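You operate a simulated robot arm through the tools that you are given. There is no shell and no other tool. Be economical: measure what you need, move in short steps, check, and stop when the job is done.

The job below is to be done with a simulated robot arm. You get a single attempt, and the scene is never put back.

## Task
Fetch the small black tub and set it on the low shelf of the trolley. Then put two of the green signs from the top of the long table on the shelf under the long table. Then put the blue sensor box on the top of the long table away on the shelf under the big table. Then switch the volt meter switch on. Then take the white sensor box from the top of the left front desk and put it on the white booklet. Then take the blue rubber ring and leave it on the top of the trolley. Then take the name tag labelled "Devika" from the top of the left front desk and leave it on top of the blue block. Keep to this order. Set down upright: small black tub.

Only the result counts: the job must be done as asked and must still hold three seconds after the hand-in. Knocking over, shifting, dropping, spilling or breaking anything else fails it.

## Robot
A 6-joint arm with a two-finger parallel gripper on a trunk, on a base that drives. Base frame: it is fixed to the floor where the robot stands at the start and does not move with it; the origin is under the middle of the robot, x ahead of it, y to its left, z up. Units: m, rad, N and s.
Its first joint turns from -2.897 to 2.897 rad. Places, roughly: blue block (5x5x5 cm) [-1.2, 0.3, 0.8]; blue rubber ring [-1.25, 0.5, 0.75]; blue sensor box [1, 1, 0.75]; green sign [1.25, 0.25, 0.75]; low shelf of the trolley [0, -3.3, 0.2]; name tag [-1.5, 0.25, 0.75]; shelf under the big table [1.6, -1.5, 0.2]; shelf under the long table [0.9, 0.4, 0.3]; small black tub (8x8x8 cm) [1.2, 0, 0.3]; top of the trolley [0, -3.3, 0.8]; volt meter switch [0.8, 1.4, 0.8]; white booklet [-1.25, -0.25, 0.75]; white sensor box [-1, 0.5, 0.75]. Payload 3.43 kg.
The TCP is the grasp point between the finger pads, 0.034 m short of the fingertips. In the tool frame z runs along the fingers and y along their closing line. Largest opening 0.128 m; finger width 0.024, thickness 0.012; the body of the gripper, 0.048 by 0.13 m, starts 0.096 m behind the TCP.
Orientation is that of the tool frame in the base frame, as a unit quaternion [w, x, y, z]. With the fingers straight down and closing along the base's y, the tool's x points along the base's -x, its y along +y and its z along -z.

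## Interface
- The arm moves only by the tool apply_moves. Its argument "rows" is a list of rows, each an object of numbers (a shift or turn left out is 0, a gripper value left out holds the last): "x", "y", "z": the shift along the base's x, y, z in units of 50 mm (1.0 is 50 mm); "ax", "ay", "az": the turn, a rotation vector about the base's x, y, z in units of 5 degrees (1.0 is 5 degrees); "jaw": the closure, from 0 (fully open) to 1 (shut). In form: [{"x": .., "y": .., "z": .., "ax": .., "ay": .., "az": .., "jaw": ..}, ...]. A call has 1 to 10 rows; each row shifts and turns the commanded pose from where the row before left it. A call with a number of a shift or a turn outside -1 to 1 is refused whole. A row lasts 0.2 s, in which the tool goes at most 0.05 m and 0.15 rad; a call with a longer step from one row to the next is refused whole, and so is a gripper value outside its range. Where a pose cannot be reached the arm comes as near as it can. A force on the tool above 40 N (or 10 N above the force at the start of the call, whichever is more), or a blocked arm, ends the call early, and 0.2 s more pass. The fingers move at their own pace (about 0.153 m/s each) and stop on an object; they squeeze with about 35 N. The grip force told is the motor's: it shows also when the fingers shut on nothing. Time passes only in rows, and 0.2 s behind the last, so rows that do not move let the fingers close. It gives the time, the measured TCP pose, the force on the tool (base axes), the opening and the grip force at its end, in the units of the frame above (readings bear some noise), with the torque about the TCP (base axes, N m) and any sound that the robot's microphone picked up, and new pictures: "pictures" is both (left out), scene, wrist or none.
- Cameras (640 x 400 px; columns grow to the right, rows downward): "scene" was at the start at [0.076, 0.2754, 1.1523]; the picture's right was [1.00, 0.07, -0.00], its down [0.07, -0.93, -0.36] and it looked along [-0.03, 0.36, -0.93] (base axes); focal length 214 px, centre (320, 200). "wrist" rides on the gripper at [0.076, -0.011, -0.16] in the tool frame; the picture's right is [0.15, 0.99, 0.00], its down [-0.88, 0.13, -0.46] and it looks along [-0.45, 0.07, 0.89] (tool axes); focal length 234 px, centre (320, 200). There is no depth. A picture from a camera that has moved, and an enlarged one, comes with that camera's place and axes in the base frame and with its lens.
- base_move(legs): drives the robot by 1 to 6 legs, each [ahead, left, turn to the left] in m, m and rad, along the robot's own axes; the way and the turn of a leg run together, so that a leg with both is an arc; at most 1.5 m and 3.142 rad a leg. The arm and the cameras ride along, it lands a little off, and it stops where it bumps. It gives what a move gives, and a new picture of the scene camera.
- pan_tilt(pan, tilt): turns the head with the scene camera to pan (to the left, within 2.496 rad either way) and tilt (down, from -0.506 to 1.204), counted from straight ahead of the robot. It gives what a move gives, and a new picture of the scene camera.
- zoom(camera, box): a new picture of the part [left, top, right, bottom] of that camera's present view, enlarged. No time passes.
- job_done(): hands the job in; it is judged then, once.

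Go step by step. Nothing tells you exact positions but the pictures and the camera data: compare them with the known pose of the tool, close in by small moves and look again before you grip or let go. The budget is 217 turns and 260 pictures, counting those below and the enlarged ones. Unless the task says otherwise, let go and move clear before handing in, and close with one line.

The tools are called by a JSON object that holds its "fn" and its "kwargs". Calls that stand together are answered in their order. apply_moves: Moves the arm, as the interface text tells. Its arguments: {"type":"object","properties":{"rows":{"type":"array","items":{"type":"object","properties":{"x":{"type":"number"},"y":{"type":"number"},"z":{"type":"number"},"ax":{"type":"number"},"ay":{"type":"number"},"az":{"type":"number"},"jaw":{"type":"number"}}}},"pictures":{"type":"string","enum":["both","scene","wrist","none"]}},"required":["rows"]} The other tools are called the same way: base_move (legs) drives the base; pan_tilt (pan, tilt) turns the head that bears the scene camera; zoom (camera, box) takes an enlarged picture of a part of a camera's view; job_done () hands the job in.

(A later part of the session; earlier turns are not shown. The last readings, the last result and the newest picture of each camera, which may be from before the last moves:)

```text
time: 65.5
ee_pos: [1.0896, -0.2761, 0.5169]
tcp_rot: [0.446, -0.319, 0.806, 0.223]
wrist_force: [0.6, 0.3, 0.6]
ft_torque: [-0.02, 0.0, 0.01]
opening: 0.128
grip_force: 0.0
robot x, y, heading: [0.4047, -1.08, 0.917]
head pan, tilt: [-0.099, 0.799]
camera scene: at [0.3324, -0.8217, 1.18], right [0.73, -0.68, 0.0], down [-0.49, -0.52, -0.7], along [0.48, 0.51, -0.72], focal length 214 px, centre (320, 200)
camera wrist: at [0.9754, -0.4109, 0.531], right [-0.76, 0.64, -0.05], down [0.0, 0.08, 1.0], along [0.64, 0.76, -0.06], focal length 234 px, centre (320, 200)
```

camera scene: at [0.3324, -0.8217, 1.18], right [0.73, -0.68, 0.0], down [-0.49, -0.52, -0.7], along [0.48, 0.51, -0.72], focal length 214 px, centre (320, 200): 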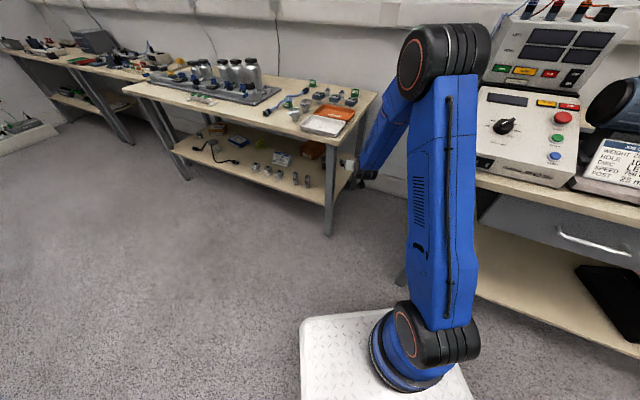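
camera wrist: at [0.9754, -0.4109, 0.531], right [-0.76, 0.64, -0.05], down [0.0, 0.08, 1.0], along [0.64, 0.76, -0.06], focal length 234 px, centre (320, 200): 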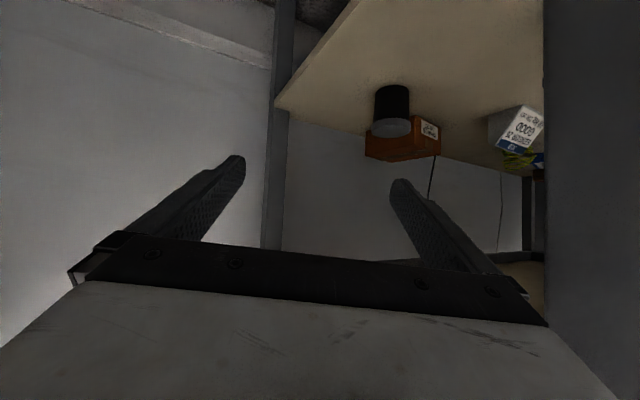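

Triangulating puts the tub at (1.159, -0.002), z 0.295 to 0.36. Continue in and then yaw the tool to face it.

{"fn": "apply_moves", "kwargs": {"rows": [{"x": 0.56, "y": 0.7, "z": -0.42}, {"x": 0.56, "y": 0.7, "z": -0.42}, {"x": 0.56, "y": 0.7, "z": -0.42}, {"az": 1}, {"az": 1}, {"az": 1}, {"az": 1}, {"x": 0}]}}

```text
time: 67.3
ee_pos: [1.1737, -0.1722, 0.4546]
tcp_rot: [0.399, -0.455, 0.738, 0.298]
wrist_force: [-0.7, 0.6, -1.1]
ft_torque: [-0.01, 0.02, -0.01]
opening: 0.1281
grip_force: 0.0
robot x, y, heading: [0.4019, -1.0789, 0.917]
head pan, tilt: [-0.099, 0.799]
camera scene: at [0.3326, -0.8216, 1.18], right [0.73, -0.68, 0.0], down [-0.49, -0.52, -0.7], along [0.48, 0.51, -0.72], focal length 214 px, centre (320, 200)
camera wrist: at [1.1125, -0.3357, 0.4677], right [-0.94, 0.34, -0.05], down [-0.03, 0.07, 1.0], along [0.34, 0.94, -0.06], focal length 234 px, centre (320, 200)
```

scene: 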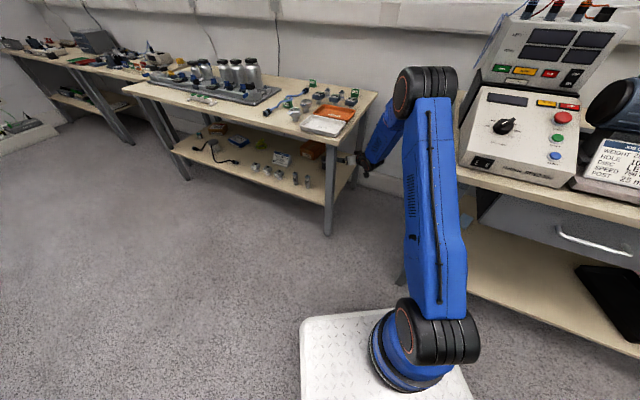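
wrist: 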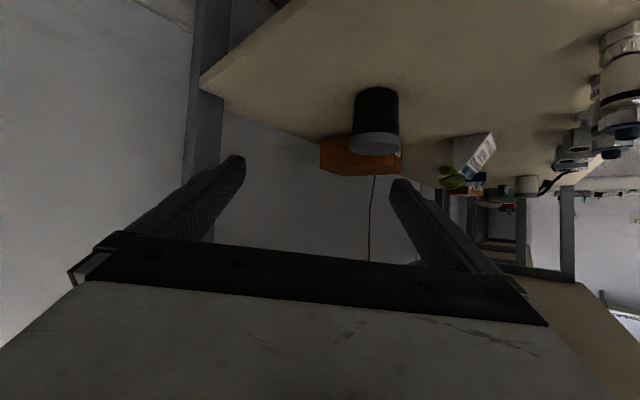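

{"fn": "apply_moves", "kwargs": {"rows": [{"az": 1}, {"az": 1}, {"az": 1}, {"az": 1}, {"az": 0.5}, {"x": -0.1, "y": 0.5, "z": -0.5}, {"x": -0.05, "y": 0.5, "z": -0.6}, {"x": 0}]}}

```text
time: 69.2
ee_pos: [1.1671, -0.1209, 0.3967]
tcp_rot: [0.335, -0.59, 0.635, 0.37]
wrist_force: [0.3, 0.4, 0.3]
ft_torque: [0.02, -0.02, -0.01]
opening: 0.128
grip_force: 0.1
robot x, y, heading: [0.4046, -1.0807, 0.918]
head pan, tilt: [-0.099, 0.799]
camera scene: at [0.3325, -0.8216, 1.18], right [0.73, -0.68, 0.0], down [-0.49, -0.52, -0.7], along [0.48, 0.51, -0.72], focal length 214 px, centre (320, 200)
camera wrist: at [1.1736, -0.2968, 0.4114], right [-1.0, -0.04, -0.05], down [-0.05, 0.05, 1.0], along [-0.04, 1.0, -0.06], focal length 234 px, centre (320, 200)
```

scene: 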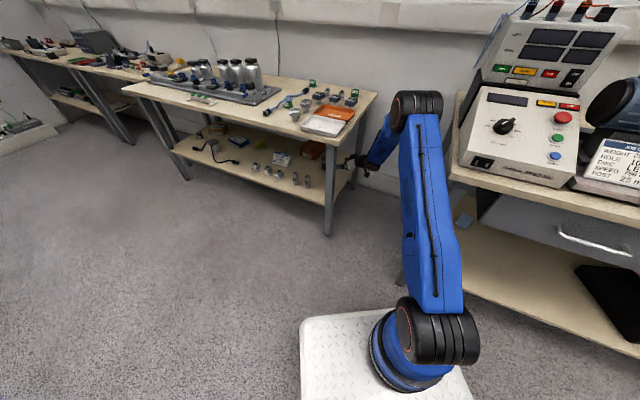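
wrist: 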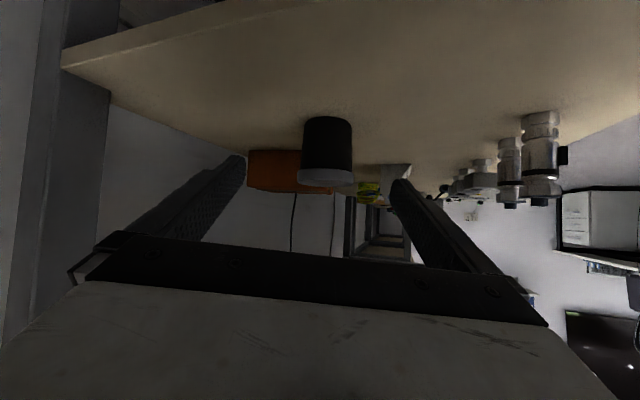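

Aligned; the tub is straight ahead 0.12 m. Move in over it.

{"fn": "apply_moves", "kwargs": {"rows": [{"x": -0.055, "y": 0.595, "z": -0.26}, {"x": -0.055, "y": 0.595, "z": -0.26}, {"x": -0.055, "y": 0.595, "z": -0.26}, {"x": -0.055, "y": 0.595, "z": -0.26}, {"x": 0}]}}

```text
time: 70.3
ee_pos: [1.1525, -0.0027, 0.3459]
tcp_rot: [0.334, -0.59, 0.636, 0.37]
wrist_force: [-0.3, 0.4, -0.6]
ft_torque: [0.0, -0.01, 0.0]
opening: 0.1278
grip_force: 0.0
robot x, y, heading: [0.4015, -1.0753, 0.918]
head pan, tilt: [-0.099, 0.799]
camera scene: at [0.3324, -0.8216, 1.18], right [0.73, -0.68, 0.0], down [-0.49, -0.52, -0.7], along [0.48, 0.51, -0.72], focal length 214 px, centre (320, 200)
camera wrist: at [1.1601, -0.1777, 0.3589], right [-1.0, -0.04, -0.05], down [-0.05, 0.05, 1.0], along [-0.04, 1.0, -0.06], focal length 234 px, centre (320, 200)
```

scene: 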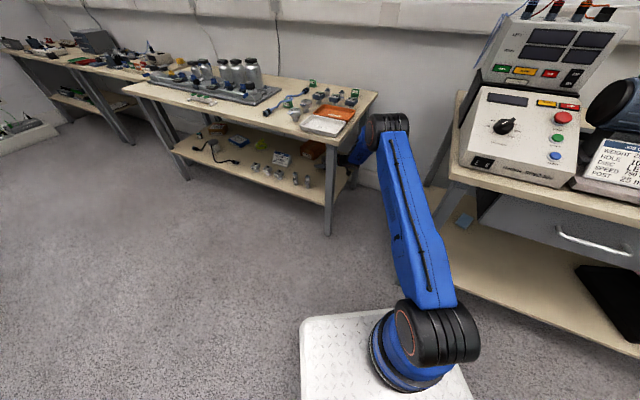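
wrist: 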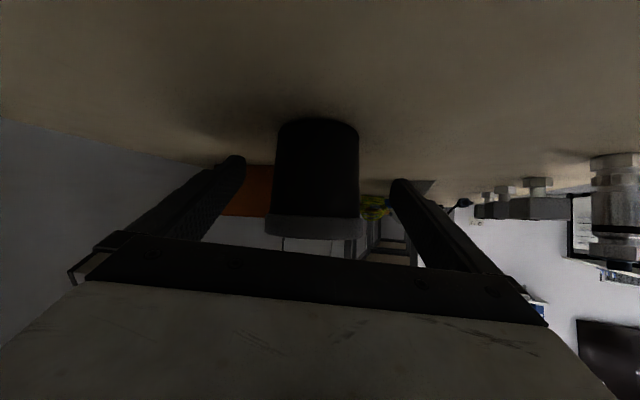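

The tub is between the fingers. Closing gently.

{"fn": "apply_moves", "kwargs": {"rows": [{"x": 0.1, "jaw": 0.3}, {"jaw": 0.5}, {"jaw": 0.7}, {"jaw": 0.7}, {"jaw": 0.7}], "pictures": "wrist"}}

```text
time: 71.5
ee_pos: [1.1583, -0.0029, 0.3467]
tcp_rot: [0.334, -0.589, 0.636, 0.369]
wrist_force: [-0.7, 0.3, 1.4]
ft_torque: [0.07, -0.04, 0.03]
opening: 0.0686
grip_force: 35.2
robot x, y, heading: [0.4036, -1.0767, 0.922]
head pan, tilt: [-0.099, 0.799]
camera wrist: at [1.1655, -0.1777, 0.3598], right [-1.0, -0.04, -0.05], down [-0.05, 0.05, 1.0], along [-0.04, 1.0, -0.06], focal length 234 px, centre (320, 200)
```

wrist: 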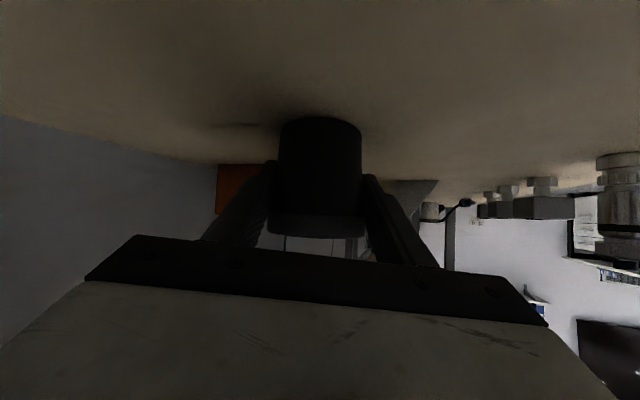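

Tub gripped (0.069 m, 35 N). Lift and retrace out of the gap.

{"fn": "apply_moves", "kwargs": {"rows": [{"z": 0.5, "jaw": 0.75}, {"z": 0.5}, {"y": -0.6, "z": 0.1}, {"y": -0.6, "z": 0.1}, {"x": 0.1, "y": -0.6, "z": 0.1}, {"x": 0.1, "y": -0.6, "z": 0.2}, {"x": 0.1, "y": -0.5, "z": 0.3}, {"x": 0.1, "y": -0.5, "z": 0.3}, {"x": 0}], "pictures": "wrist"}}

{"fn": "apply_moves", "kwargs": {"rows": [{"az": -1}, {"az": -1}, {"az": -1}, {"az": -1}, {"az": -1}, {"az": -1}, {"az": -1}, {"az": -1}, {"x": 0}]}}

```text
time: 73.5
ee_pos: [1.1792, -0.1718, 0.4511]
tcp_rot: [0.334, -0.589, 0.636, 0.369]
wrist_force: [-0.1, 0.6, -1.7]
ft_torque: [-0.05, 0.03, -0.02]
opening: 0.0683
grip_force: 35.6
robot x, y, heading: [0.3977, -1.0738, 0.916]
head pan, tilt: [-0.099, 0.799]
camera wrist: at [1.1868, -0.3474, 0.4642], right [-1.0, -0.04, -0.05], down [-0.05, 0.05, 1.0], along [-0.04, 1.0, -0.06], focal length 234 px, centre (320, 200)
```

wrist: 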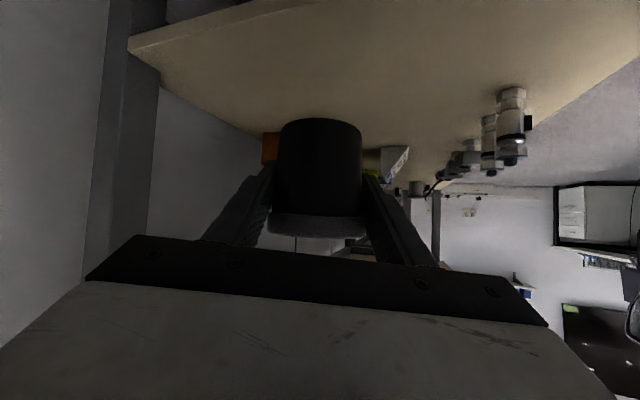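

```text
time: 75.5
ee_pos: [1.1781, -0.1727, 0.4521]
tcp_rot: [0.44, -0.336, 0.799, 0.233]
wrist_force: [1.3, 0.5, -1.6]
ft_torque: [-0.02, 0.01, 0.0]
opening: 0.0687
grip_force: 34.6
robot x, y, heading: [0.4027, -1.079, 0.919]
head pan, tilt: [-0.099, 0.799]
camera scene: at [0.3325, -0.8215, 1.18], right [0.73, -0.68, 0.0], down [-0.49, -0.52, -0.7], along [0.48, 0.51, -0.72], focal length 214 px, centre (320, 200)
camera wrist: at [1.0709, -0.3105, 0.4652], right [-0.79, 0.61, -0.05], down [-0.01, 0.08, 1.0], along [0.61, 0.79, -0.06], focal length 234 px, centre (320, 200)
```

scene: 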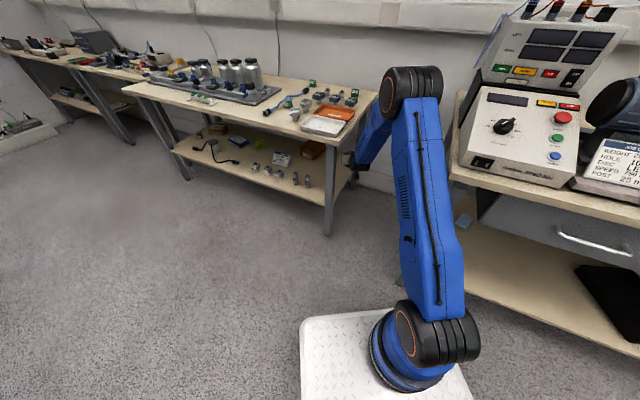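
wrist: 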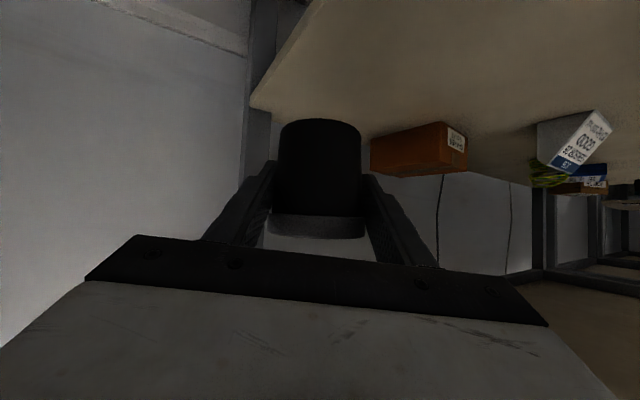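

Retract and back out the base.

{"fn": "apply_moves", "kwargs": {"rows": [{"x": -0.55, "y": -0.7, "z": 0.4}, {"x": -0.55, "y": -0.7, "z": 0.4}, {"x": -0.55, "y": -0.7, "z": 0.4}, {"x": -0.53, "y": -0.7, "z": 0.4}, {"x": -0.53, "y": -0.7, "z": 0.4}, {"x": -0.53, "y": -0.7, "z": 0.4}, {"x": -0.53, "y": -0.7, "z": 0.4}], "pictures": "none"}}

{"fn": "base_move", "kwargs": {"legs": [[-0.15, 0.1, 0]]}}

{"fn": "pan_tilt", "kwargs": {"pan": -2.2, "tilt": 0.5}}

```text
time: 77.2
ee_pos: [0.99, -0.418, 0.5916]
tcp_rot: [0.44, -0.336, 0.799, 0.232]
wrist_force: [0.1, -0.5, -1.3]
ft_torque: [0.02, -0.04, 0.02]
opening: 0.068
grip_force: 35.3
robot x, y, heading: [0.4034, -1.076, 0.916]
head pan, tilt: [-0.099, 0.799]
```

```text
time: 78.7
ee_pos: [0.8187, -0.4745, 0.5922]
tcp_rot: [0.441, -0.338, 0.798, 0.234]
wrist_force: [0.0, -0.7, -1.2]
ft_torque: [-0.02, -0.02, 0.0]
opening: 0.0685
grip_force: 34.6
robot x, y, heading: [0.2353, -1.1371, 0.925]
head pan, tilt: [-0.099, 0.799]
camera scene: at [0.1612, -0.8807, 1.18], right [0.73, -0.68, 0.0], down [-0.49, -0.53, -0.7], along [0.47, 0.51, -0.72], focal length 214 px, centre (320, 200)
```

scene: 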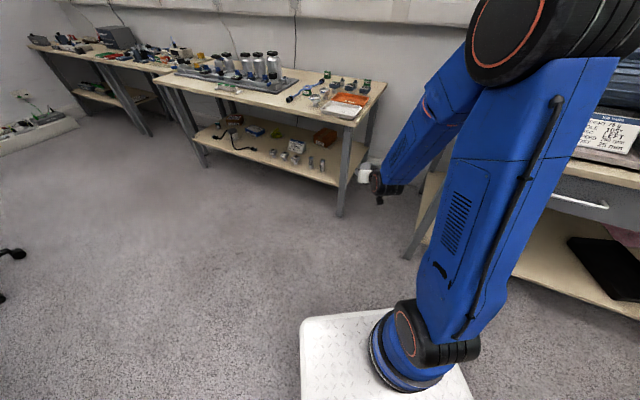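

```text
time: 80.7
ee_pos: [0.8175, -0.4759, 0.592]
tcp_rot: [0.44, -0.338, 0.798, 0.234]
wrist_force: [-0.8, -0.6, -0.8]
ft_torque: [-0.01, -0.04, -0.01]
opening: 0.0685
grip_force: 35.3
robot x, y, heading: [0.2302, -1.1349, 0.925]
head pan, tilt: [-2.201, 0.499]
camera scene: at [0.1325, -1.0269, 1.2059], right [-0.96, -0.29, 0.0], down [-0.14, 0.46, -0.88], along [0.25, -0.84, -0.48], focal length 214 px, centre (320, 200)
```

scene: 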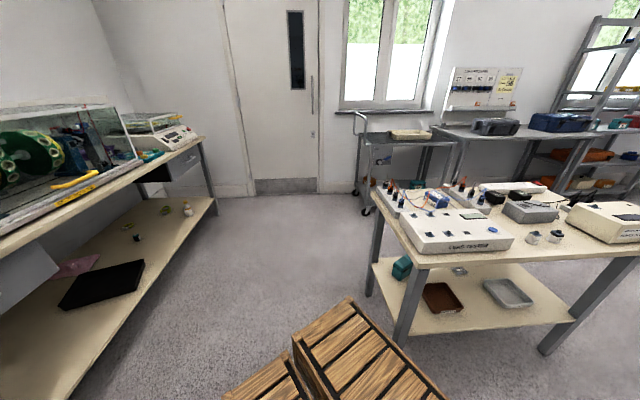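

Trolley seen in the far corner near (0, -3.3). I'll turn left so the arm points up the lane, then reverse down the lane between the tables.

{"fn": "base_move", "kwargs": {"legs": [[0, 0, 0.995], [-0.5, -0.15, 0], [-0.5, -0.05, 0]]}}

{"fn": "pan_tilt", "kwargs": {"pan": 2.49, "tilt": 0.6}}

```text
time: 88.7
ee_pos: [0.5189, -1.1476, 0.5916]
tcp_rot: [-0.275, 0.678, -0.54, -0.416]
wrist_force: [0.3, 0.1, -1.6]
ft_torque: [0.01, 0.0, 0.02]
opening: 0.0682
grip_force: 35.0
robot x, y, heading: [0.7562, -1.999, 1.919]
head pan, tilt: [-2.201, 0.499]
camera scene: at [0.608, -2.0243, 1.2059], right [-0.28, -0.96, 0.0], down [-0.46, 0.13, -0.88], along [0.84, -0.25, -0.48], focal length 214 px, centre (320, 200)
```

scene: 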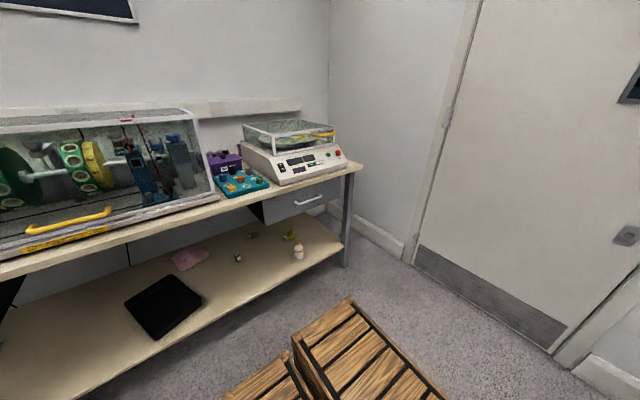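

```text
time: 92.5
ee_pos: [0.5175, -1.1475, 0.5923]
tcp_rot: [-0.275, 0.678, -0.54, -0.416]
wrist_force: [0.3, 0.2, -1.6]
ft_torque: [0.0, -0.03, -0.01]
opening: 0.0681
grip_force: 35.3
robot x, y, heading: [0.7552, -1.9961, 1.915]
head pan, tilt: [2.491, 0.6]
camera scene: at [0.494, -2.083, 1.1969], right [-0.95, 0.3, 0.0], down [0.17, 0.54, -0.83], along [-0.25, -0.79, -0.56], focal length 214 px, centre (320, 200)
```

scene: 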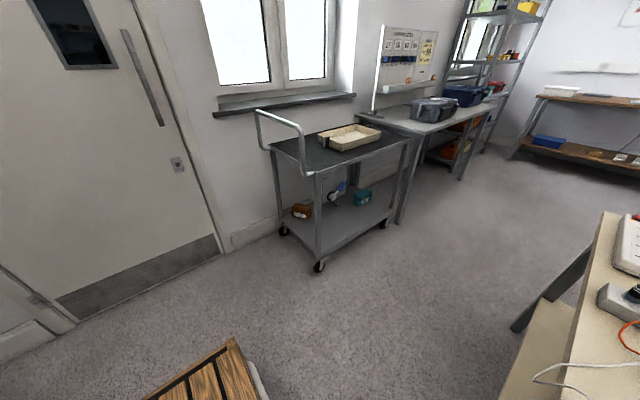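

Good view of the trolley: low shelf front-centre is free at about (0.015, -3.2). I'll raise the arm above table-top height before turning toward it.

{"fn": "apply_moves", "kwargs": {"rows": [{"z": 1}, {"z": 1}, {"z": 1}, {"z": 1}, {"z": 1}, {"z": 1}, {"z": 1}, {"z": 1}, {"z": 1}], "pictures": "none"}}

{"fn": "base_move", "kwargs": {"legs": [[-0.177, -0.1, 0], [0, 0, 1.02], [0, 0, 1.02]]}}

{"fn": "pan_tilt", "kwargs": {"pan": 0.05, "tilt": 0.7}}

```text
time: 94.5
ee_pos: [0.4993, -1.1536, 1.03]
tcp_rot: [-0.282, 0.677, -0.542, -0.411]
wrist_force: [-0.5, 0.3, -1.5]
ft_torque: [0.01, -0.01, -0.03]
opening: 0.0681
grip_force: 35.2
out of reach, approached as far as the arm can: row 5, 8, 9
robot x, y, heading: [0.755, -1.9982, 1.916]
head pan, tilt: [2.491, 0.6]
```

```text
time: 101.2
ee_pos: [0.2691, -2.7442, 1.0282]
tcp_rot: [0.205, 0.816, 0.291, -0.455]
wrist_force: [-0.4, 0.3, -1.2]
ft_torque: [0.02, 0.0, -0.01]
opening: 0.0678
grip_force: 34.6
robot x, y, heading: [0.9053, -2.1355, -2.324]
head pan, tilt: [2.491, 0.6]
camera scene: at [1.1006, -2.3296, 1.1969], right [0.16, -0.99, 0.0], down [-0.56, -0.09, -0.83], along [0.81, 0.13, -0.56], focal length 214 px, centre (320, 200)
```

scene: 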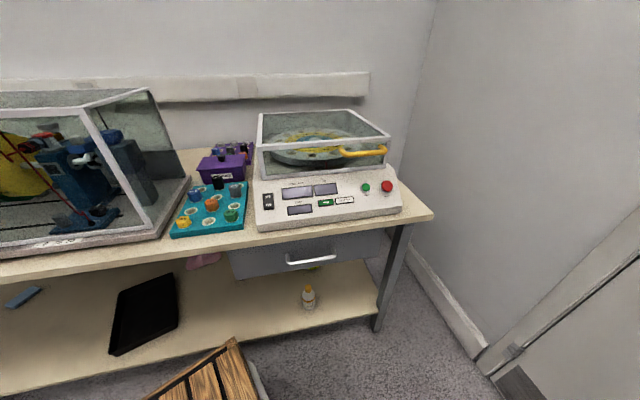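

```text
time: 103.5
ee_pos: [0.2706, -2.7454, 1.0299]
tcp_rot: [0.205, 0.816, 0.291, -0.455]
wrist_force: [0.3, -0.4, -1.7]
ft_torque: [0.0, -0.01, -0.01]
opening: 0.0675
grip_force: 34.1
robot x, y, heading: [0.91, -2.1328, -2.328]
head pan, tilt: [0.051, 0.7]
camera scene: at [0.9583, -2.4086, 1.1882], right [-0.76, 0.65, 0.0], down [0.42, 0.49, -0.76], along [-0.5, -0.58, -0.64], focal length 214 px, centre (320, 200)
```

scene: 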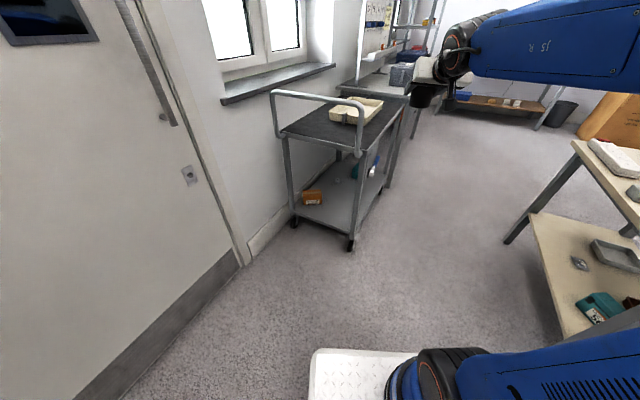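

Now lower the arm in front of the trolley.

{"fn": "apply_moves", "kwargs": {"rows": [{"z": -0.95, "x": -0.15, "y": -0.17}, {"z": -0.95, "x": -0.15, "y": -0.17}, {"z": -0.95, "x": -0.15, "y": -0.17}, {"z": -0.95, "x": -0.15, "y": -0.17}, {"z": -0.95, "x": -0.15, "y": -0.17}, {"z": -0.95, "x": -0.15, "y": -0.17}, {"z": -0.95, "x": -0.15, "y": -0.17}, {"z": -0.95, "x": -0.15, "y": -0.17}, {"z": -0.95, "x": -0.15, "y": -0.17}, {"z": -0.95, "x": -0.15, "y": -0.17}], "pictures": "none"}}

{"fn": "apply_moves", "kwargs": {"rows": [{"z": -0.9, "x": -0.15, "y": -0.17}, {"z": -0.9, "x": -0.15, "y": -0.17}, {"z": -0.9, "x": -0.15, "y": -0.17}, {"az": 1}, {"az": 1}, {"az": 1}, {"az": 1}, {"x": 0}]}}

```text
time: 105.7
ee_pos: [0.1953, -2.8295, 0.553]
tcp_rot: [0.206, 0.816, 0.292, -0.455]
wrist_force: [0.5, 0.6, -1.1]
ft_torque: [0.04, -0.05, -0.02]
opening: 0.0673
grip_force: 35.2
robot x, y, heading: [0.9063, -2.1318, -2.33]
head pan, tilt: [0.051, 0.7]
```

```text
time: 107.5
ee_pos: [0.1731, -2.8555, 0.4182]
tcp_rot: [0.282, 0.752, 0.429, -0.412]
wrist_force: [0.2, 0.2, -1.9]
ft_torque: [-0.01, 0.04, 0.0]
opening: 0.0673
grip_force: 35.5
robot x, y, heading: [0.9075, -2.1359, -2.324]
head pan, tilt: [0.051, 0.7]
camera scene: at [0.9582, -2.4087, 1.1882], right [-0.76, 0.65, 0.0], down [0.42, 0.49, -0.76], along [-0.5, -0.58, -0.64], focal length 214 px, centre (320, 200)
camera wrist: at [0.2454, -2.6933, 0.4311], right [0.91, -0.41, -0.06], down [0.03, -0.07, 1.0], along [-0.41, -0.91, -0.05], focal length 234 px, centre (320, 200)
```

scene: 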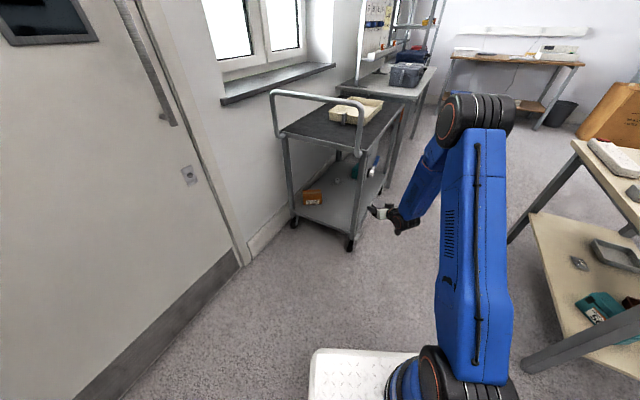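
wrist: 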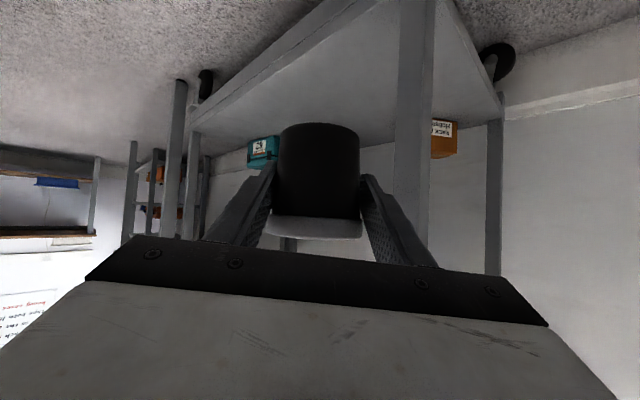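

Post and shelf are visible around the tub. Yaw a bit more and shift to line up with the free front-centre of the low shelf.

{"fn": "apply_moves", "kwargs": {"rows": [{"x": -0.6, "y": -0.3, "z": -0.1, "az": 1}, {"x": -0.6, "y": -0.3, "z": -0.1, "az": 1}, {"x": -0.6, "y": -0.4, "z": -0.2, "az": 1}, {"x": -0.5, "y": -0.4, "z": -0.2, "az": 1}, {"x": 0}]}}

```text
time: 108.7
ee_pos: [0.0571, -2.925, 0.3895]
tcp_rot: [0.349, 0.667, 0.553, -0.357]
wrist_force: [0.3, -0.4, -0.4]
ft_torque: [0.03, -0.03, -0.01]
opening: 0.0673
grip_force: 34.7
robot x, y, heading: [0.9076, -2.1329, -2.329]
head pan, tilt: [0.051, 0.7]
camera scene: at [0.9582, -2.4086, 1.1882], right [-0.76, 0.65, 0.0], down [0.42, 0.49, -0.76], along [-0.5, -0.58, -0.64], focal length 214 px, centre (320, 200)
camera wrist: at [0.0715, -2.7478, 0.4019], right [1.0, -0.07, -0.06], down [0.05, -0.06, 1.0], along [-0.07, -1.0, -0.05], focal length 234 px, centre (320, 200)
```

scene: 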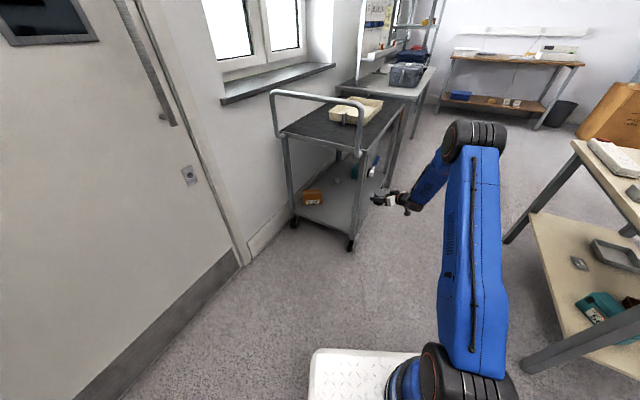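
wrist: 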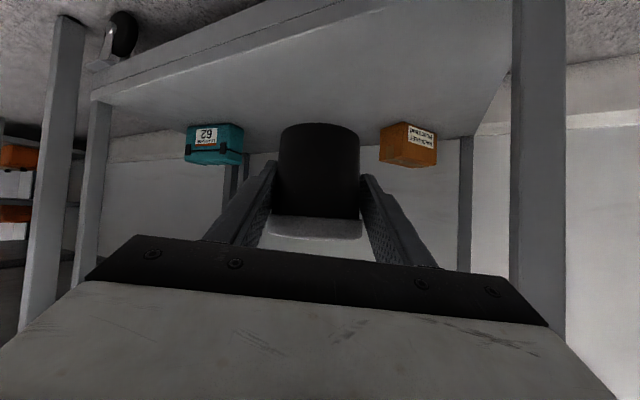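

{"fn": "apply_moves", "kwargs": {"rows": [{"x": -0.08, "y": -0.97, "z": -0.15}, {"x": -0.08, "y": -0.97, "z": -0.15}, {"x": -0.08, "y": -0.97, "z": -0.2}, {"x": -0.08, "y": -0.97, "z": -0.2}, {"x": -0.08, "y": -0.97, "z": -0.2}, {"x": 0}]}}

```text
time: 110.1
ee_pos: [0.0405, -3.1688, 0.343]
tcp_rot: [0.35, 0.666, 0.554, -0.357]
wrist_force: [0.0, 0.8, -1.4]
ft_torque: [-0.02, -0.01, -0.04]
opening: 0.0671
grip_force: 34.7
robot x, y, heading: [0.9072, -2.1343, -2.326]
head pan, tilt: [0.051, 0.7]
camera scene: at [0.9584, -2.4087, 1.1882], right [-0.76, 0.65, 0.0], down [0.42, 0.49, -0.76], along [-0.5, -0.58, -0.64], focal length 214 px, centre (320, 200)
camera wrist: at [0.053, -2.9917, 0.3565], right [1.0, -0.07, -0.06], down [0.05, -0.06, 1.0], along [-0.07, -1.0, -0.05], focal length 234 px, centre (320, 200)
```

scene: 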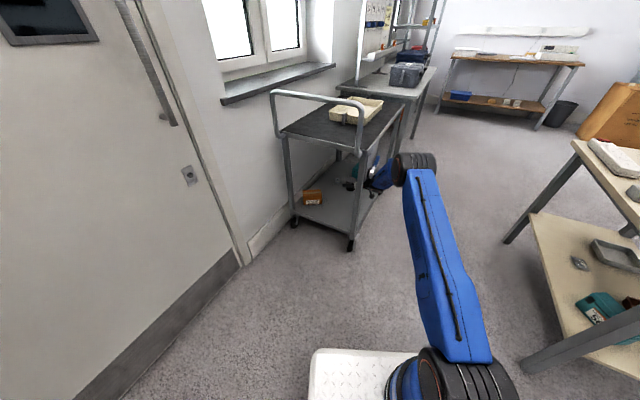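
wrist: 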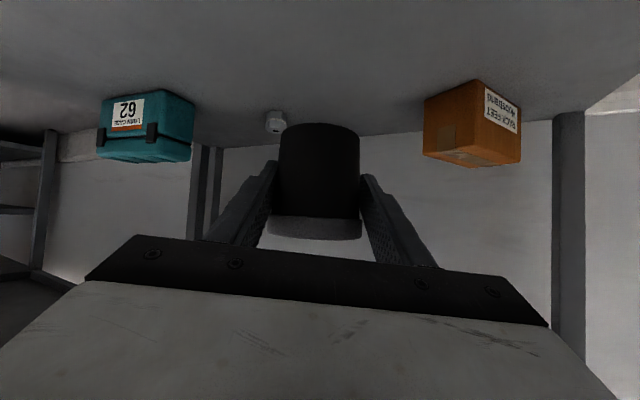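

Clear space under the tub. Lower toward the shelf.

{"fn": "apply_moves", "kwargs": {"rows": [{"z": -0.4}, {"z": -0.4}, {"z": -0.4}, {"z": -0.3}, {"z": -0.2}, {"x": 0}], "pictures": "wrist"}}

```text
time: 111.5
ee_pos: [0.0378, -3.1685, 0.2596]
tcp_rot: [0.349, 0.667, 0.553, -0.357]
wrist_force: [-0.6, 0.7, -1.8]
ft_torque: [0.0, -0.01, 0.0]
opening: 0.0671
grip_force: 34.7
robot x, y, heading: [0.9109, -2.1342, -2.329]
head pan, tilt: [0.051, 0.7]
camera wrist: at [0.0522, -2.9908, 0.272], right [1.0, -0.07, -0.06], down [0.05, -0.06, 1.0], along [-0.07, -1.0, -0.05], focal length 234 px, centre (320, 200)
```

wrist: 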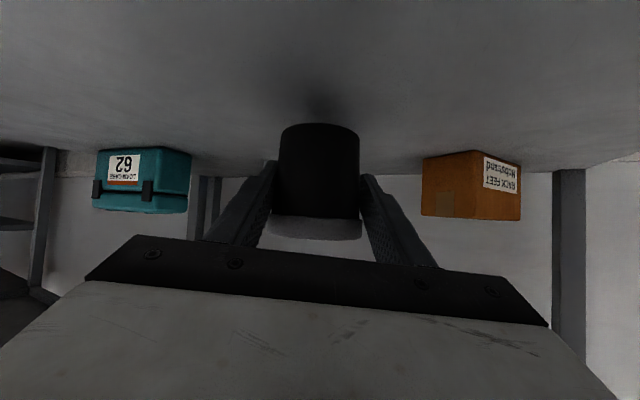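

{"fn": "apply_moves", "kwargs": {"rows": [{"z": -0.1}, {"z": -0.1}, {"z": -0.1}, {"x": 0}], "pictures": "wrist"}}

```text
time: 112.5
ee_pos: [0.0363, -3.168, 0.2439]
tcp_rot: [0.351, 0.666, 0.554, -0.356]
wrist_force: [0.5, -0.6, -1.3]
ft_torque: [0.01, 0.0, 0.0]
opening: 0.067
grip_force: 34.7
robot x, y, heading: [0.9066, -2.1336, -2.326]
head pan, tilt: [0.051, 0.7]
camera wrist: at [0.0515, -2.9902, 0.2571], right [1.0, -0.07, -0.06], down [0.05, -0.06, 1.0], along [-0.07, -1.0, -0.05], focal length 234 px, centre (320, 200)
```

wrist: 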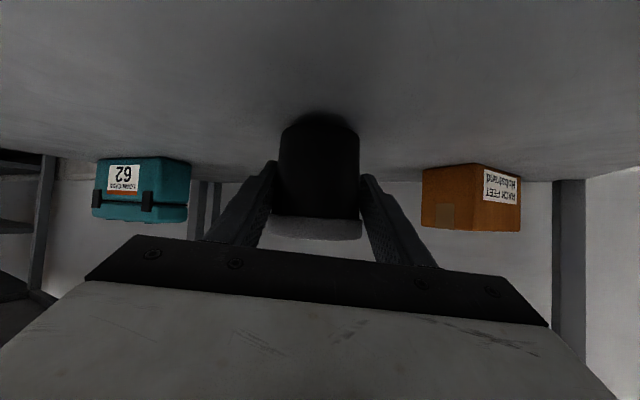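

{"fn": "apply_moves", "kwargs": {"rows": [{"z": -0.07}, {"z": -0.07}, {"z": -0.07}, {"x": 0}], "pictures": "wrist"}}

```text
time: 113.5
ee_pos: [0.0375, -3.1682, 0.2343]
tcp_rot: [0.349, 0.667, 0.553, -0.358]
wrist_force: [2.6, 1.5, 6.8]
ft_torque: [0.18, 0.11, -0.11]
opening: 0.0674
grip_force: 35.0
robot x, y, heading: [0.9071, -2.134, -2.326]
head pan, tilt: [0.051, 0.7]
camera wrist: at [0.051, -2.9907, 0.2477], right [1.0, -0.07, -0.06], down [0.05, -0.05, 1.0], along [-0.07, -1.0, -0.05], focal length 234 px, centre (320, 200)
```

wrist: 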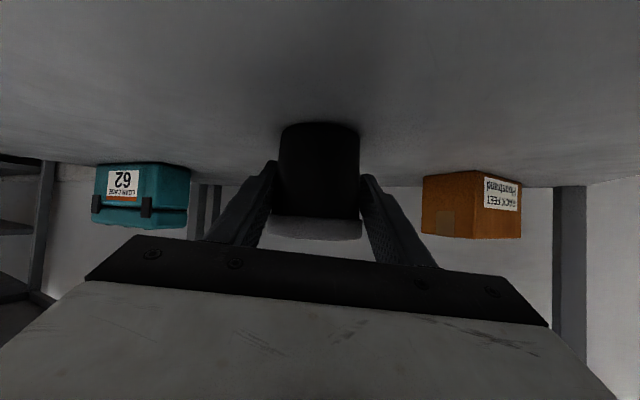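

Contact felt (≈8 N). Release and back straight out.

{"fn": "apply_moves", "kwargs": {"rows": [{"jaw": 0.35}, {"jaw": 0.15}, {"jaw": 0.0}, {"x": 0}, {"y": 0.5, "z": 0.1}, {"x": 0.02, "y": 0.9, "z": 0.2}, {"x": 0.06, "y": 0.9, "z": 0.3}, {"x": 0.08, "y": 0.9, "z": 0.3}, {"x": 0.08, "y": 0.9, "z": 0.3}]}}

```text
time: 115.5
ee_pos: [0.0517, -2.9641, 0.2921]
tcp_rot: [0.349, 0.667, 0.553, -0.357]
wrist_force: [0.6, -0.3, -1.5]
ft_torque: [-0.02, 0.04, -0.02]
opening: 0.128
grip_force: 0.0
robot x, y, heading: [0.9069, -2.1371, -2.325]
head pan, tilt: [0.051, 0.7]
camera scene: at [0.9585, -2.4088, 1.1882], right [-0.76, 0.65, 0.0], down [0.42, 0.49, -0.76], along [-0.5, -0.58, -0.64], focal length 214 px, centre (320, 200)
camera wrist: at [0.0647, -2.7867, 0.3056], right [1.0, -0.07, -0.06], down [0.05, -0.06, 1.0], along [-0.07, -1.0, -0.05], focal length 234 px, centre (320, 200)
```

scene: 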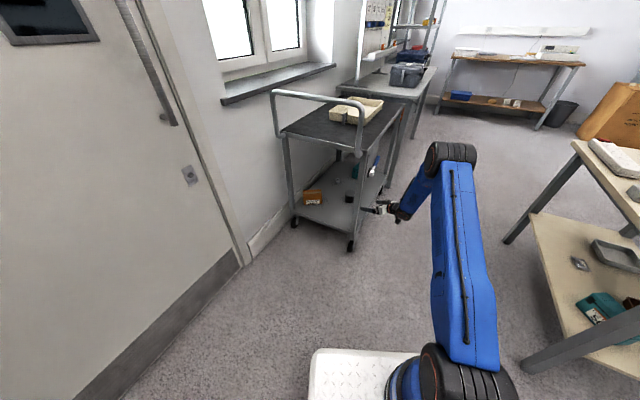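
wrist: 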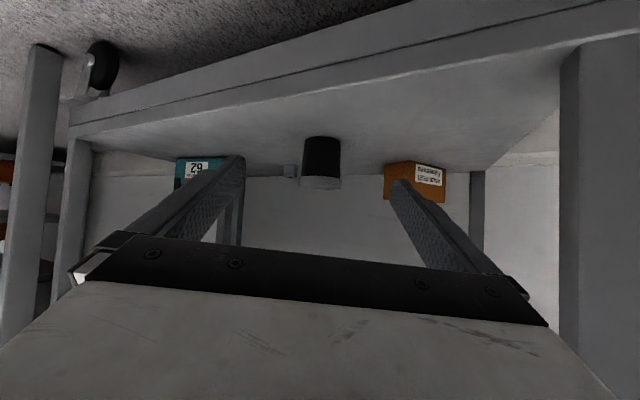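

The tub stands upright on the low shelf. Now retract and raise the arm, and head back to the long table.

{"fn": "apply_moves", "kwargs": {"rows": [{"x": 0.4, "y": 0.4, "z": 0.6, "az": -1}, {"x": 0.4, "y": 0.3, "z": 0.6, "az": -1}, {"x": 0.4, "y": 0.3, "z": 0.8, "az": -1}, {"x": 0.4, "y": 0.2, "z": 0.8, "az": -1}, {"x": 0.3, "y": 0.3, "z": 0.8, "az": -1}, {"x": 0.2, "y": 0.3, "z": 0.9, "az": -1}, {"x": 0.2, "y": 0.2, "z": 0.9, "az": -1}, {"x": 0.2, "y": 0.2, "z": 0.9, "az": -1}, {"x": 0.2, "y": 0.2, "z": 0.9}, {"x": 0.2, "y": 0.2, "z": 0.9}], "pictures": "none"}}

{"fn": "apply_moves", "kwargs": {"rows": [{"x": 0.2, "y": 0.2, "z": 0.9}, {"x": 0.2, "y": 0.2, "z": 0.9}, {"x": 0.2, "y": 0.2, "z": 0.9}, {"z": 0.9}, {"z": 0.9}, {"z": 0.9}, {"z": 0.9}], "pictures": "none"}}

{"fn": "base_move", "kwargs": {"legs": [[0, 0, -1.02], [0, 0, -1.02], [0.6, 0.02, 0], [0.6, 0.02, 0]]}}

```text
time: 117.7
ee_pos: [0.1949, -2.8325, 0.6984]
tcp_rot: [0.206, 0.815, 0.293, -0.455]
wrist_force: [-0.7, 0.1, 0.4]
ft_torque: [-0.01, 0.06, -0.04]
opening: 0.1283
grip_force: 0.1
robot x, y, heading: [0.9072, -2.1329, -2.329]
head pan, tilt: [0.051, 0.7]
```

```text
time: 119.3
ee_pos: [0.2236, -2.8009, 1.0153]
tcp_rot: [0.206, 0.816, 0.292, -0.455]
wrist_force: [0.0, -0.1, -0.6]
ft_torque: [-0.02, 0.05, 0.0]
opening: 0.128
grip_force: 0.0
robot x, y, heading: [0.9032, -2.1359, -2.329]
head pan, tilt: [0.051, 0.7]
```

```text
time: 130.9
ee_pos: [0.0805, -0.1136, 1.0147]
tcp_rot: [-0.268, 0.689, -0.525, -0.42]
wrist_force: [0.5, 1.1, -0.5]
ft_torque: [0.02, 0.01, 0.0]
opening: 0.1278
grip_force: 0.0
robot x, y, heading: [0.4088, -1.0083, 1.966]
head pan, tilt: [0.051, 0.7]
camera scene: at [0.1394, -0.9445, 1.1882], right [0.9, 0.43, 0.0], down [0.28, -0.58, -0.76], along [-0.33, 0.69, -0.64], focal length 214 px, centre (320, 200)
```

scene: 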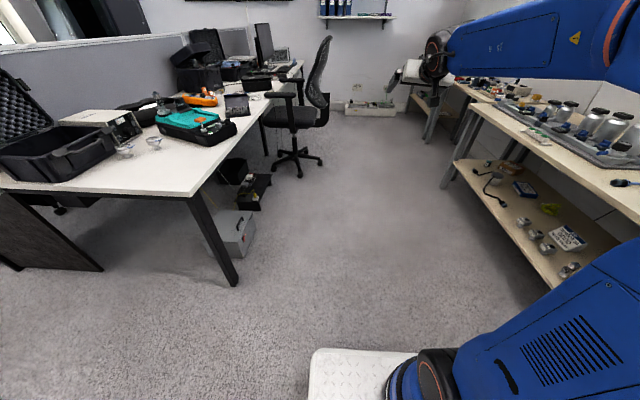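

{"fn": "base_move", "kwargs": {"legs": [[0.68, 0.05, 0], [0, 0, -0.8], [0, 0, -0.756]]}}

{"fn": "pan_tilt", "kwargs": {"pan": 0.0, "tilt": 0.6}}

{"fn": "zoom", "kwargs": {"camera": "scene", "box": [180, 60, 420, 220]}}

```text
time: 138.8
ee_pos: [0.9941, -0.0626, 1.015]
tcp_rot: [0.488, -0.121, 0.858, 0.11]
wrist_force: [-0.2, 0.2, 0.5]
ft_torque: [0.0, 0.0, -0.02]
opening: 0.1279
grip_force: 0.0
robot x, y, heading: [0.0977, -0.3982, 0.405]
head pan, tilt: [0.051, 0.7]
camera scene: at [0.1645, -0.1295, 1.1882], right [0.44, -0.9, 0.0], down [-0.58, -0.28, -0.76], along [0.69, 0.34, -0.64], focal length 214 px, centre (320, 200)
```

scene: 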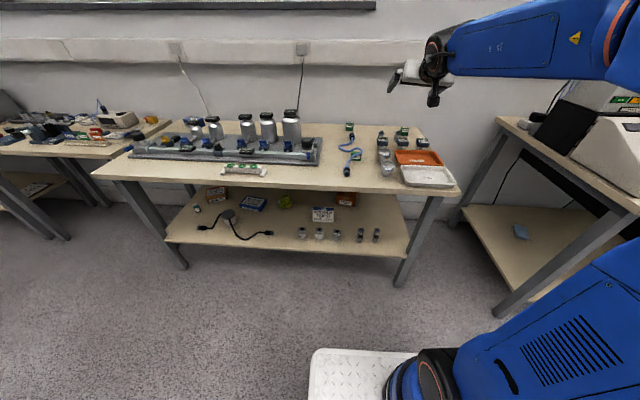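

```text
time: 139.4
ee_pos: [0.9952, -0.0626, 1.0148]
tcp_rot: [0.487, -0.12, 0.858, 0.109]
wrist_force: [0.9, 0.4, 0.1]
ft_torque: [-0.02, -0.01, 0.01]
opening: 0.1279
grip_force: 0.2
robot x, y, heading: [0.1004, -0.4038, 0.404]
head pan, tilt: [0.0, 0.6]
camera scene: at [0.1695, -0.1321, 1.1968], right [0.39, -0.92, 0.0], down [-0.52, -0.22, -0.82], along [0.76, 0.33, -0.57], focal length 214 px, centre (320, 200)
```

scene: 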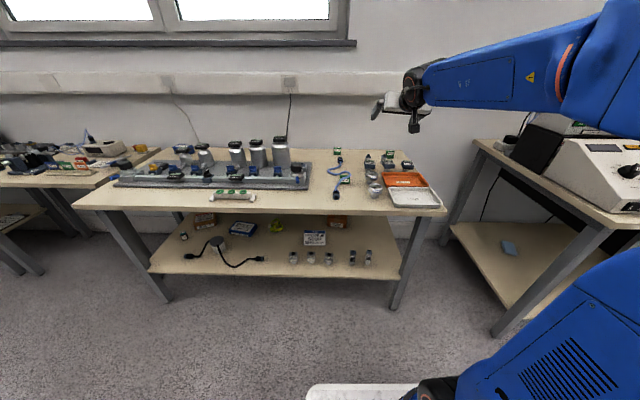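

```text
2.50 times, centred on (300, 140) of scene
camera zoom: at [0.1695, -0.1321, 1.1968], right [0.39, -0.92, 0.0], down [-0.52, -0.22, -0.82], along [0.76, 0.33, -0.57], focal length 536 px, centre (370, 350)
```

zoom: 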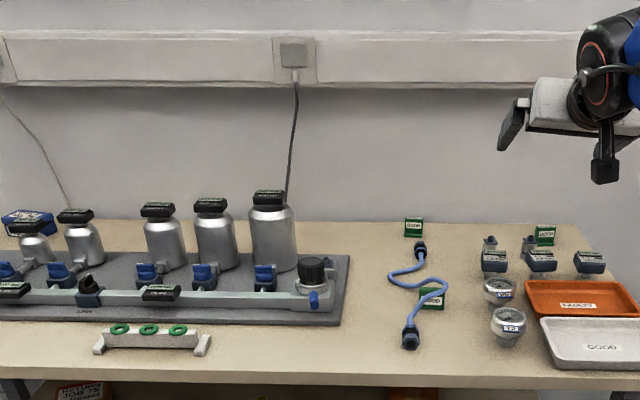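

Three small green signs on the table: A ≈(1.245,0.23), B ≈(0.96,0.09) by the blue cable, C ≈(1.32,-0.05). I'll point the tool down and drive closer.

{"fn": "apply_moves", "kwargs": {"rows": [{"ax": -0.36, "ay": 0.96}, {"ax": -0.36, "ay": 0.96}, {"ax": -0.36, "ay": 0.96}, {"ax": -0.36, "ay": 0.96}, {"ax": -0.36, "ay": 0.96}, {"ax": -0.36, "ay": 0.96}, {"ax": -0.36, "ay": 0.96}, {"ax": -0.36, "ay": 0.96}, {"ax": -0.36, "ay": 0.96}, {"ax": -0.36, "ay": 0.96}], "pictures": "none"}}

{"fn": "base_move", "kwargs": {"legs": [[0.2, 0.12, 0]]}}

{"fn": "apply_moves", "kwargs": {"rows": [{"ax": -0.36, "ay": 0.96}, {"x": 0}]}}

```text
time: 141.7
ee_pos: [0.9148, 0.0416, 0.9697]
tcp_rot: [0.141, -0.129, 0.979, -0.071]
wrist_force: [-0.1, 0.7, 0.0]
ft_torque: [0.06, -0.05, 0.02]
opening: 0.1284
grip_force: 0.1
out of reach, approached as far as the arm can: row 1, 2, 3, 4, 5, 6, 7, 8, 9, 10
robot x, y, heading: [0.1012, -0.3972, 0.403]
head pan, tilt: [0.0, 0.6]
```

```text
time: 143.4
ee_pos: [1.0511, 0.2358, 0.9701]
tcp_rot: [0.141, -0.13, 0.979, -0.072]
wrist_force: [-0.9, -0.7, 0.4]
ft_torque: [-0.01, 0.0, 0.0]
opening: 0.1282
grip_force: 0.1
robot x, y, heading: [0.2375, -0.2082, 0.405]
head pan, tilt: [0.0, 0.6]
camera scene: at [0.3061, 0.06, 1.1968], right [0.39, -0.92, 0.0], down [-0.52, -0.22, -0.82], along [0.76, 0.33, -0.57], focal length 214 px, centre (320, 200)
```

scene: 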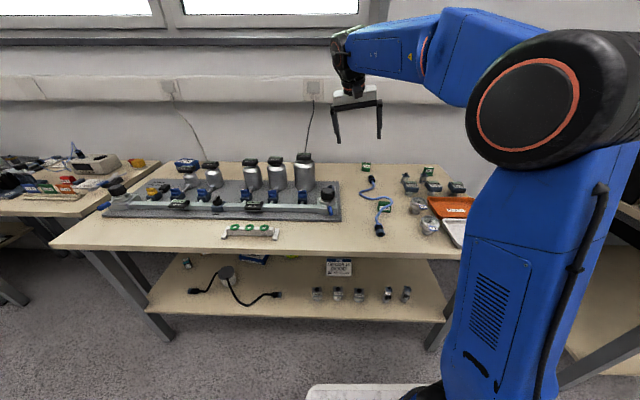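

```text
time: 144.0
ee_pos: [1.0497, 0.2356, 0.9696]
tcp_rot: [0.107, -0.133, 0.981, -0.097]
wrist_force: [-0.9, 0.3, -0.2]
ft_torque: [0.03, 0.0, -0.02]
opening: 0.1279
grip_force: 0.1
robot x, y, heading: [0.2405, -0.2093, 0.406]
head pan, tilt: [0.0, 0.6]
camera scene: at [0.3061, 0.06, 1.1968], right [0.39, -0.92, 0.0], down [-0.52, -0.22, -0.83], along [0.76, 0.33, -0.56], focal length 214 px, centre (320, 200)
camera wrist: at [0.9436, 0.2303, 1.1105], right [-0.38, 0.89, -0.24], down [0.69, 0.44, 0.57], along [0.62, 0.05, -0.78], focal length 234 px, centre (320, 200)
```

scene: 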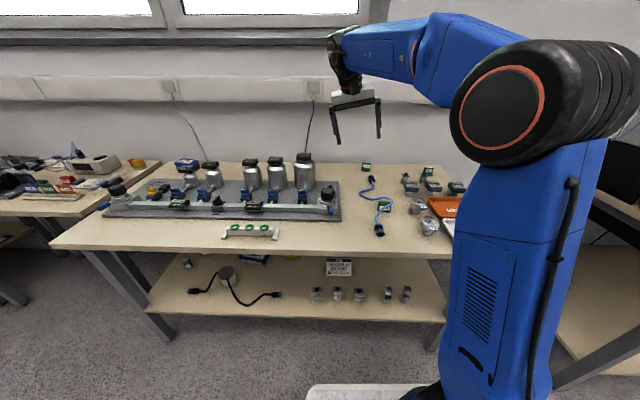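
wrist: 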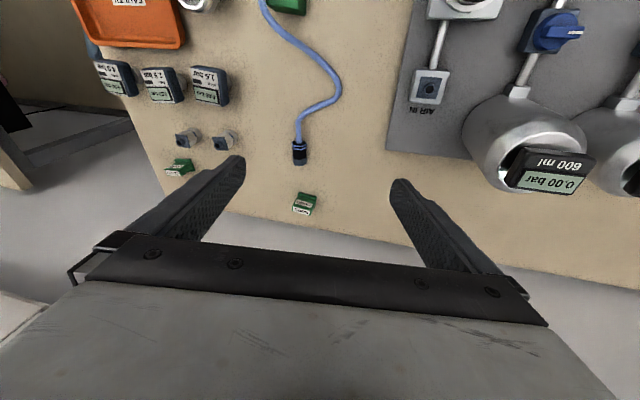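

Tool got tilted by limits; I'll straighten it to vertical, and drive a bit nearer.

{"fn": "base_move", "kwargs": {"legs": [[0.12, 0.05, 0]]}}

{"fn": "apply_moves", "kwargs": {"rows": [{"ax": 0.47, "ay": 0.68}, {"ax": 0.47, "ay": 0.68}, {"ax": 0.47, "ay": 0.68}, {"ax": 0.47, "ay": 0.68}, {"z": -0.5, "az": 0.8}, {"z": -0.3, "az": 0.8}, {"x": 0}]}}

```text
time: 145.3
ee_pos: [1.1409, 0.3313, 0.9696]
tcp_rot: [0.108, -0.135, 0.98, -0.095]
wrist_force: [-0.2, 0.2, 0.0]
ft_torque: [0.01, 0.0, 0.04]
opening: 0.128
grip_force: 0.0
robot x, y, heading: [0.3297, -0.1135, 0.405]
head pan, tilt: [0.0, 0.6]
camera scene: at [0.3976, 0.1543, 1.1968], right [0.4, -0.92, 0.0], down [-0.52, -0.22, -0.83], along [0.76, 0.33, -0.57], focal length 214 px, centre (320, 200)
```

scene: 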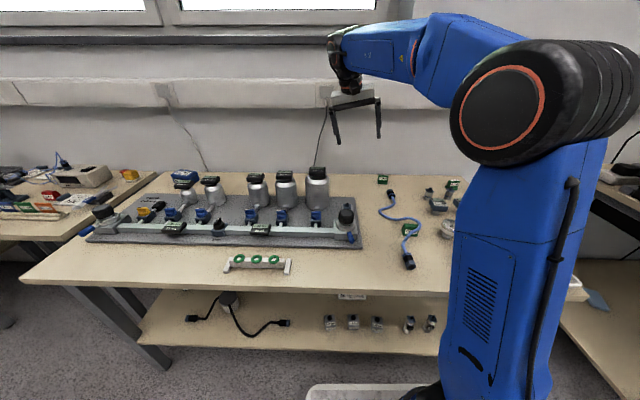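

```text
time: 146.9
ee_pos: [1.1414, 0.3316, 0.9287]
tcp_rot: [0.117, -0.203, 0.968, -0.092]
wrist_force: [0.0, 0.6, -0.3]
ft_torque: [-0.01, 0.02, 0.0]
opening: 0.128
grip_force: 0.0
out of reach, approached as far as the arm can: row 1, 2, 3, 4
robot x, y, heading: [0.3299, -0.1114, 0.404]
head pan, tilt: [0.0, 0.6]
camera scene: at [0.3976, 0.1543, 1.1968], right [0.4, -0.92, 0.0], down [-0.52, -0.22, -0.83], along [0.76, 0.33, -0.57], focal length 214 px, centre (320, 200)
camera wrist: at [1.0368, 0.3124, 1.0695], right [-0.5, 0.83, -0.25], down [0.62, 0.54, 0.57], along [0.61, 0.13, -0.78], focal length 234 px, centre (320, 200)
```

scene: 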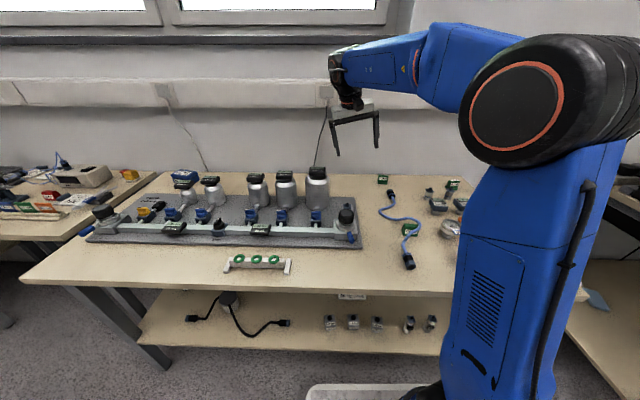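
wrist: 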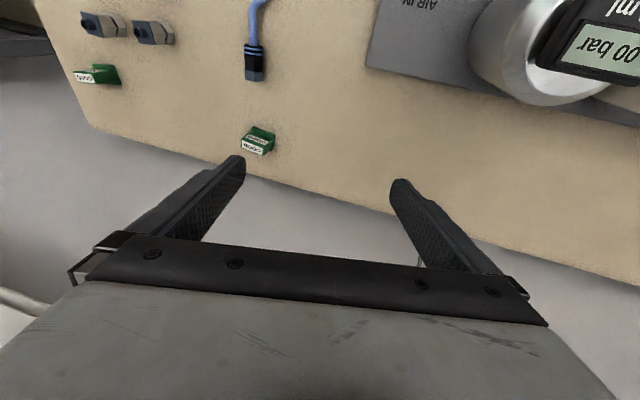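

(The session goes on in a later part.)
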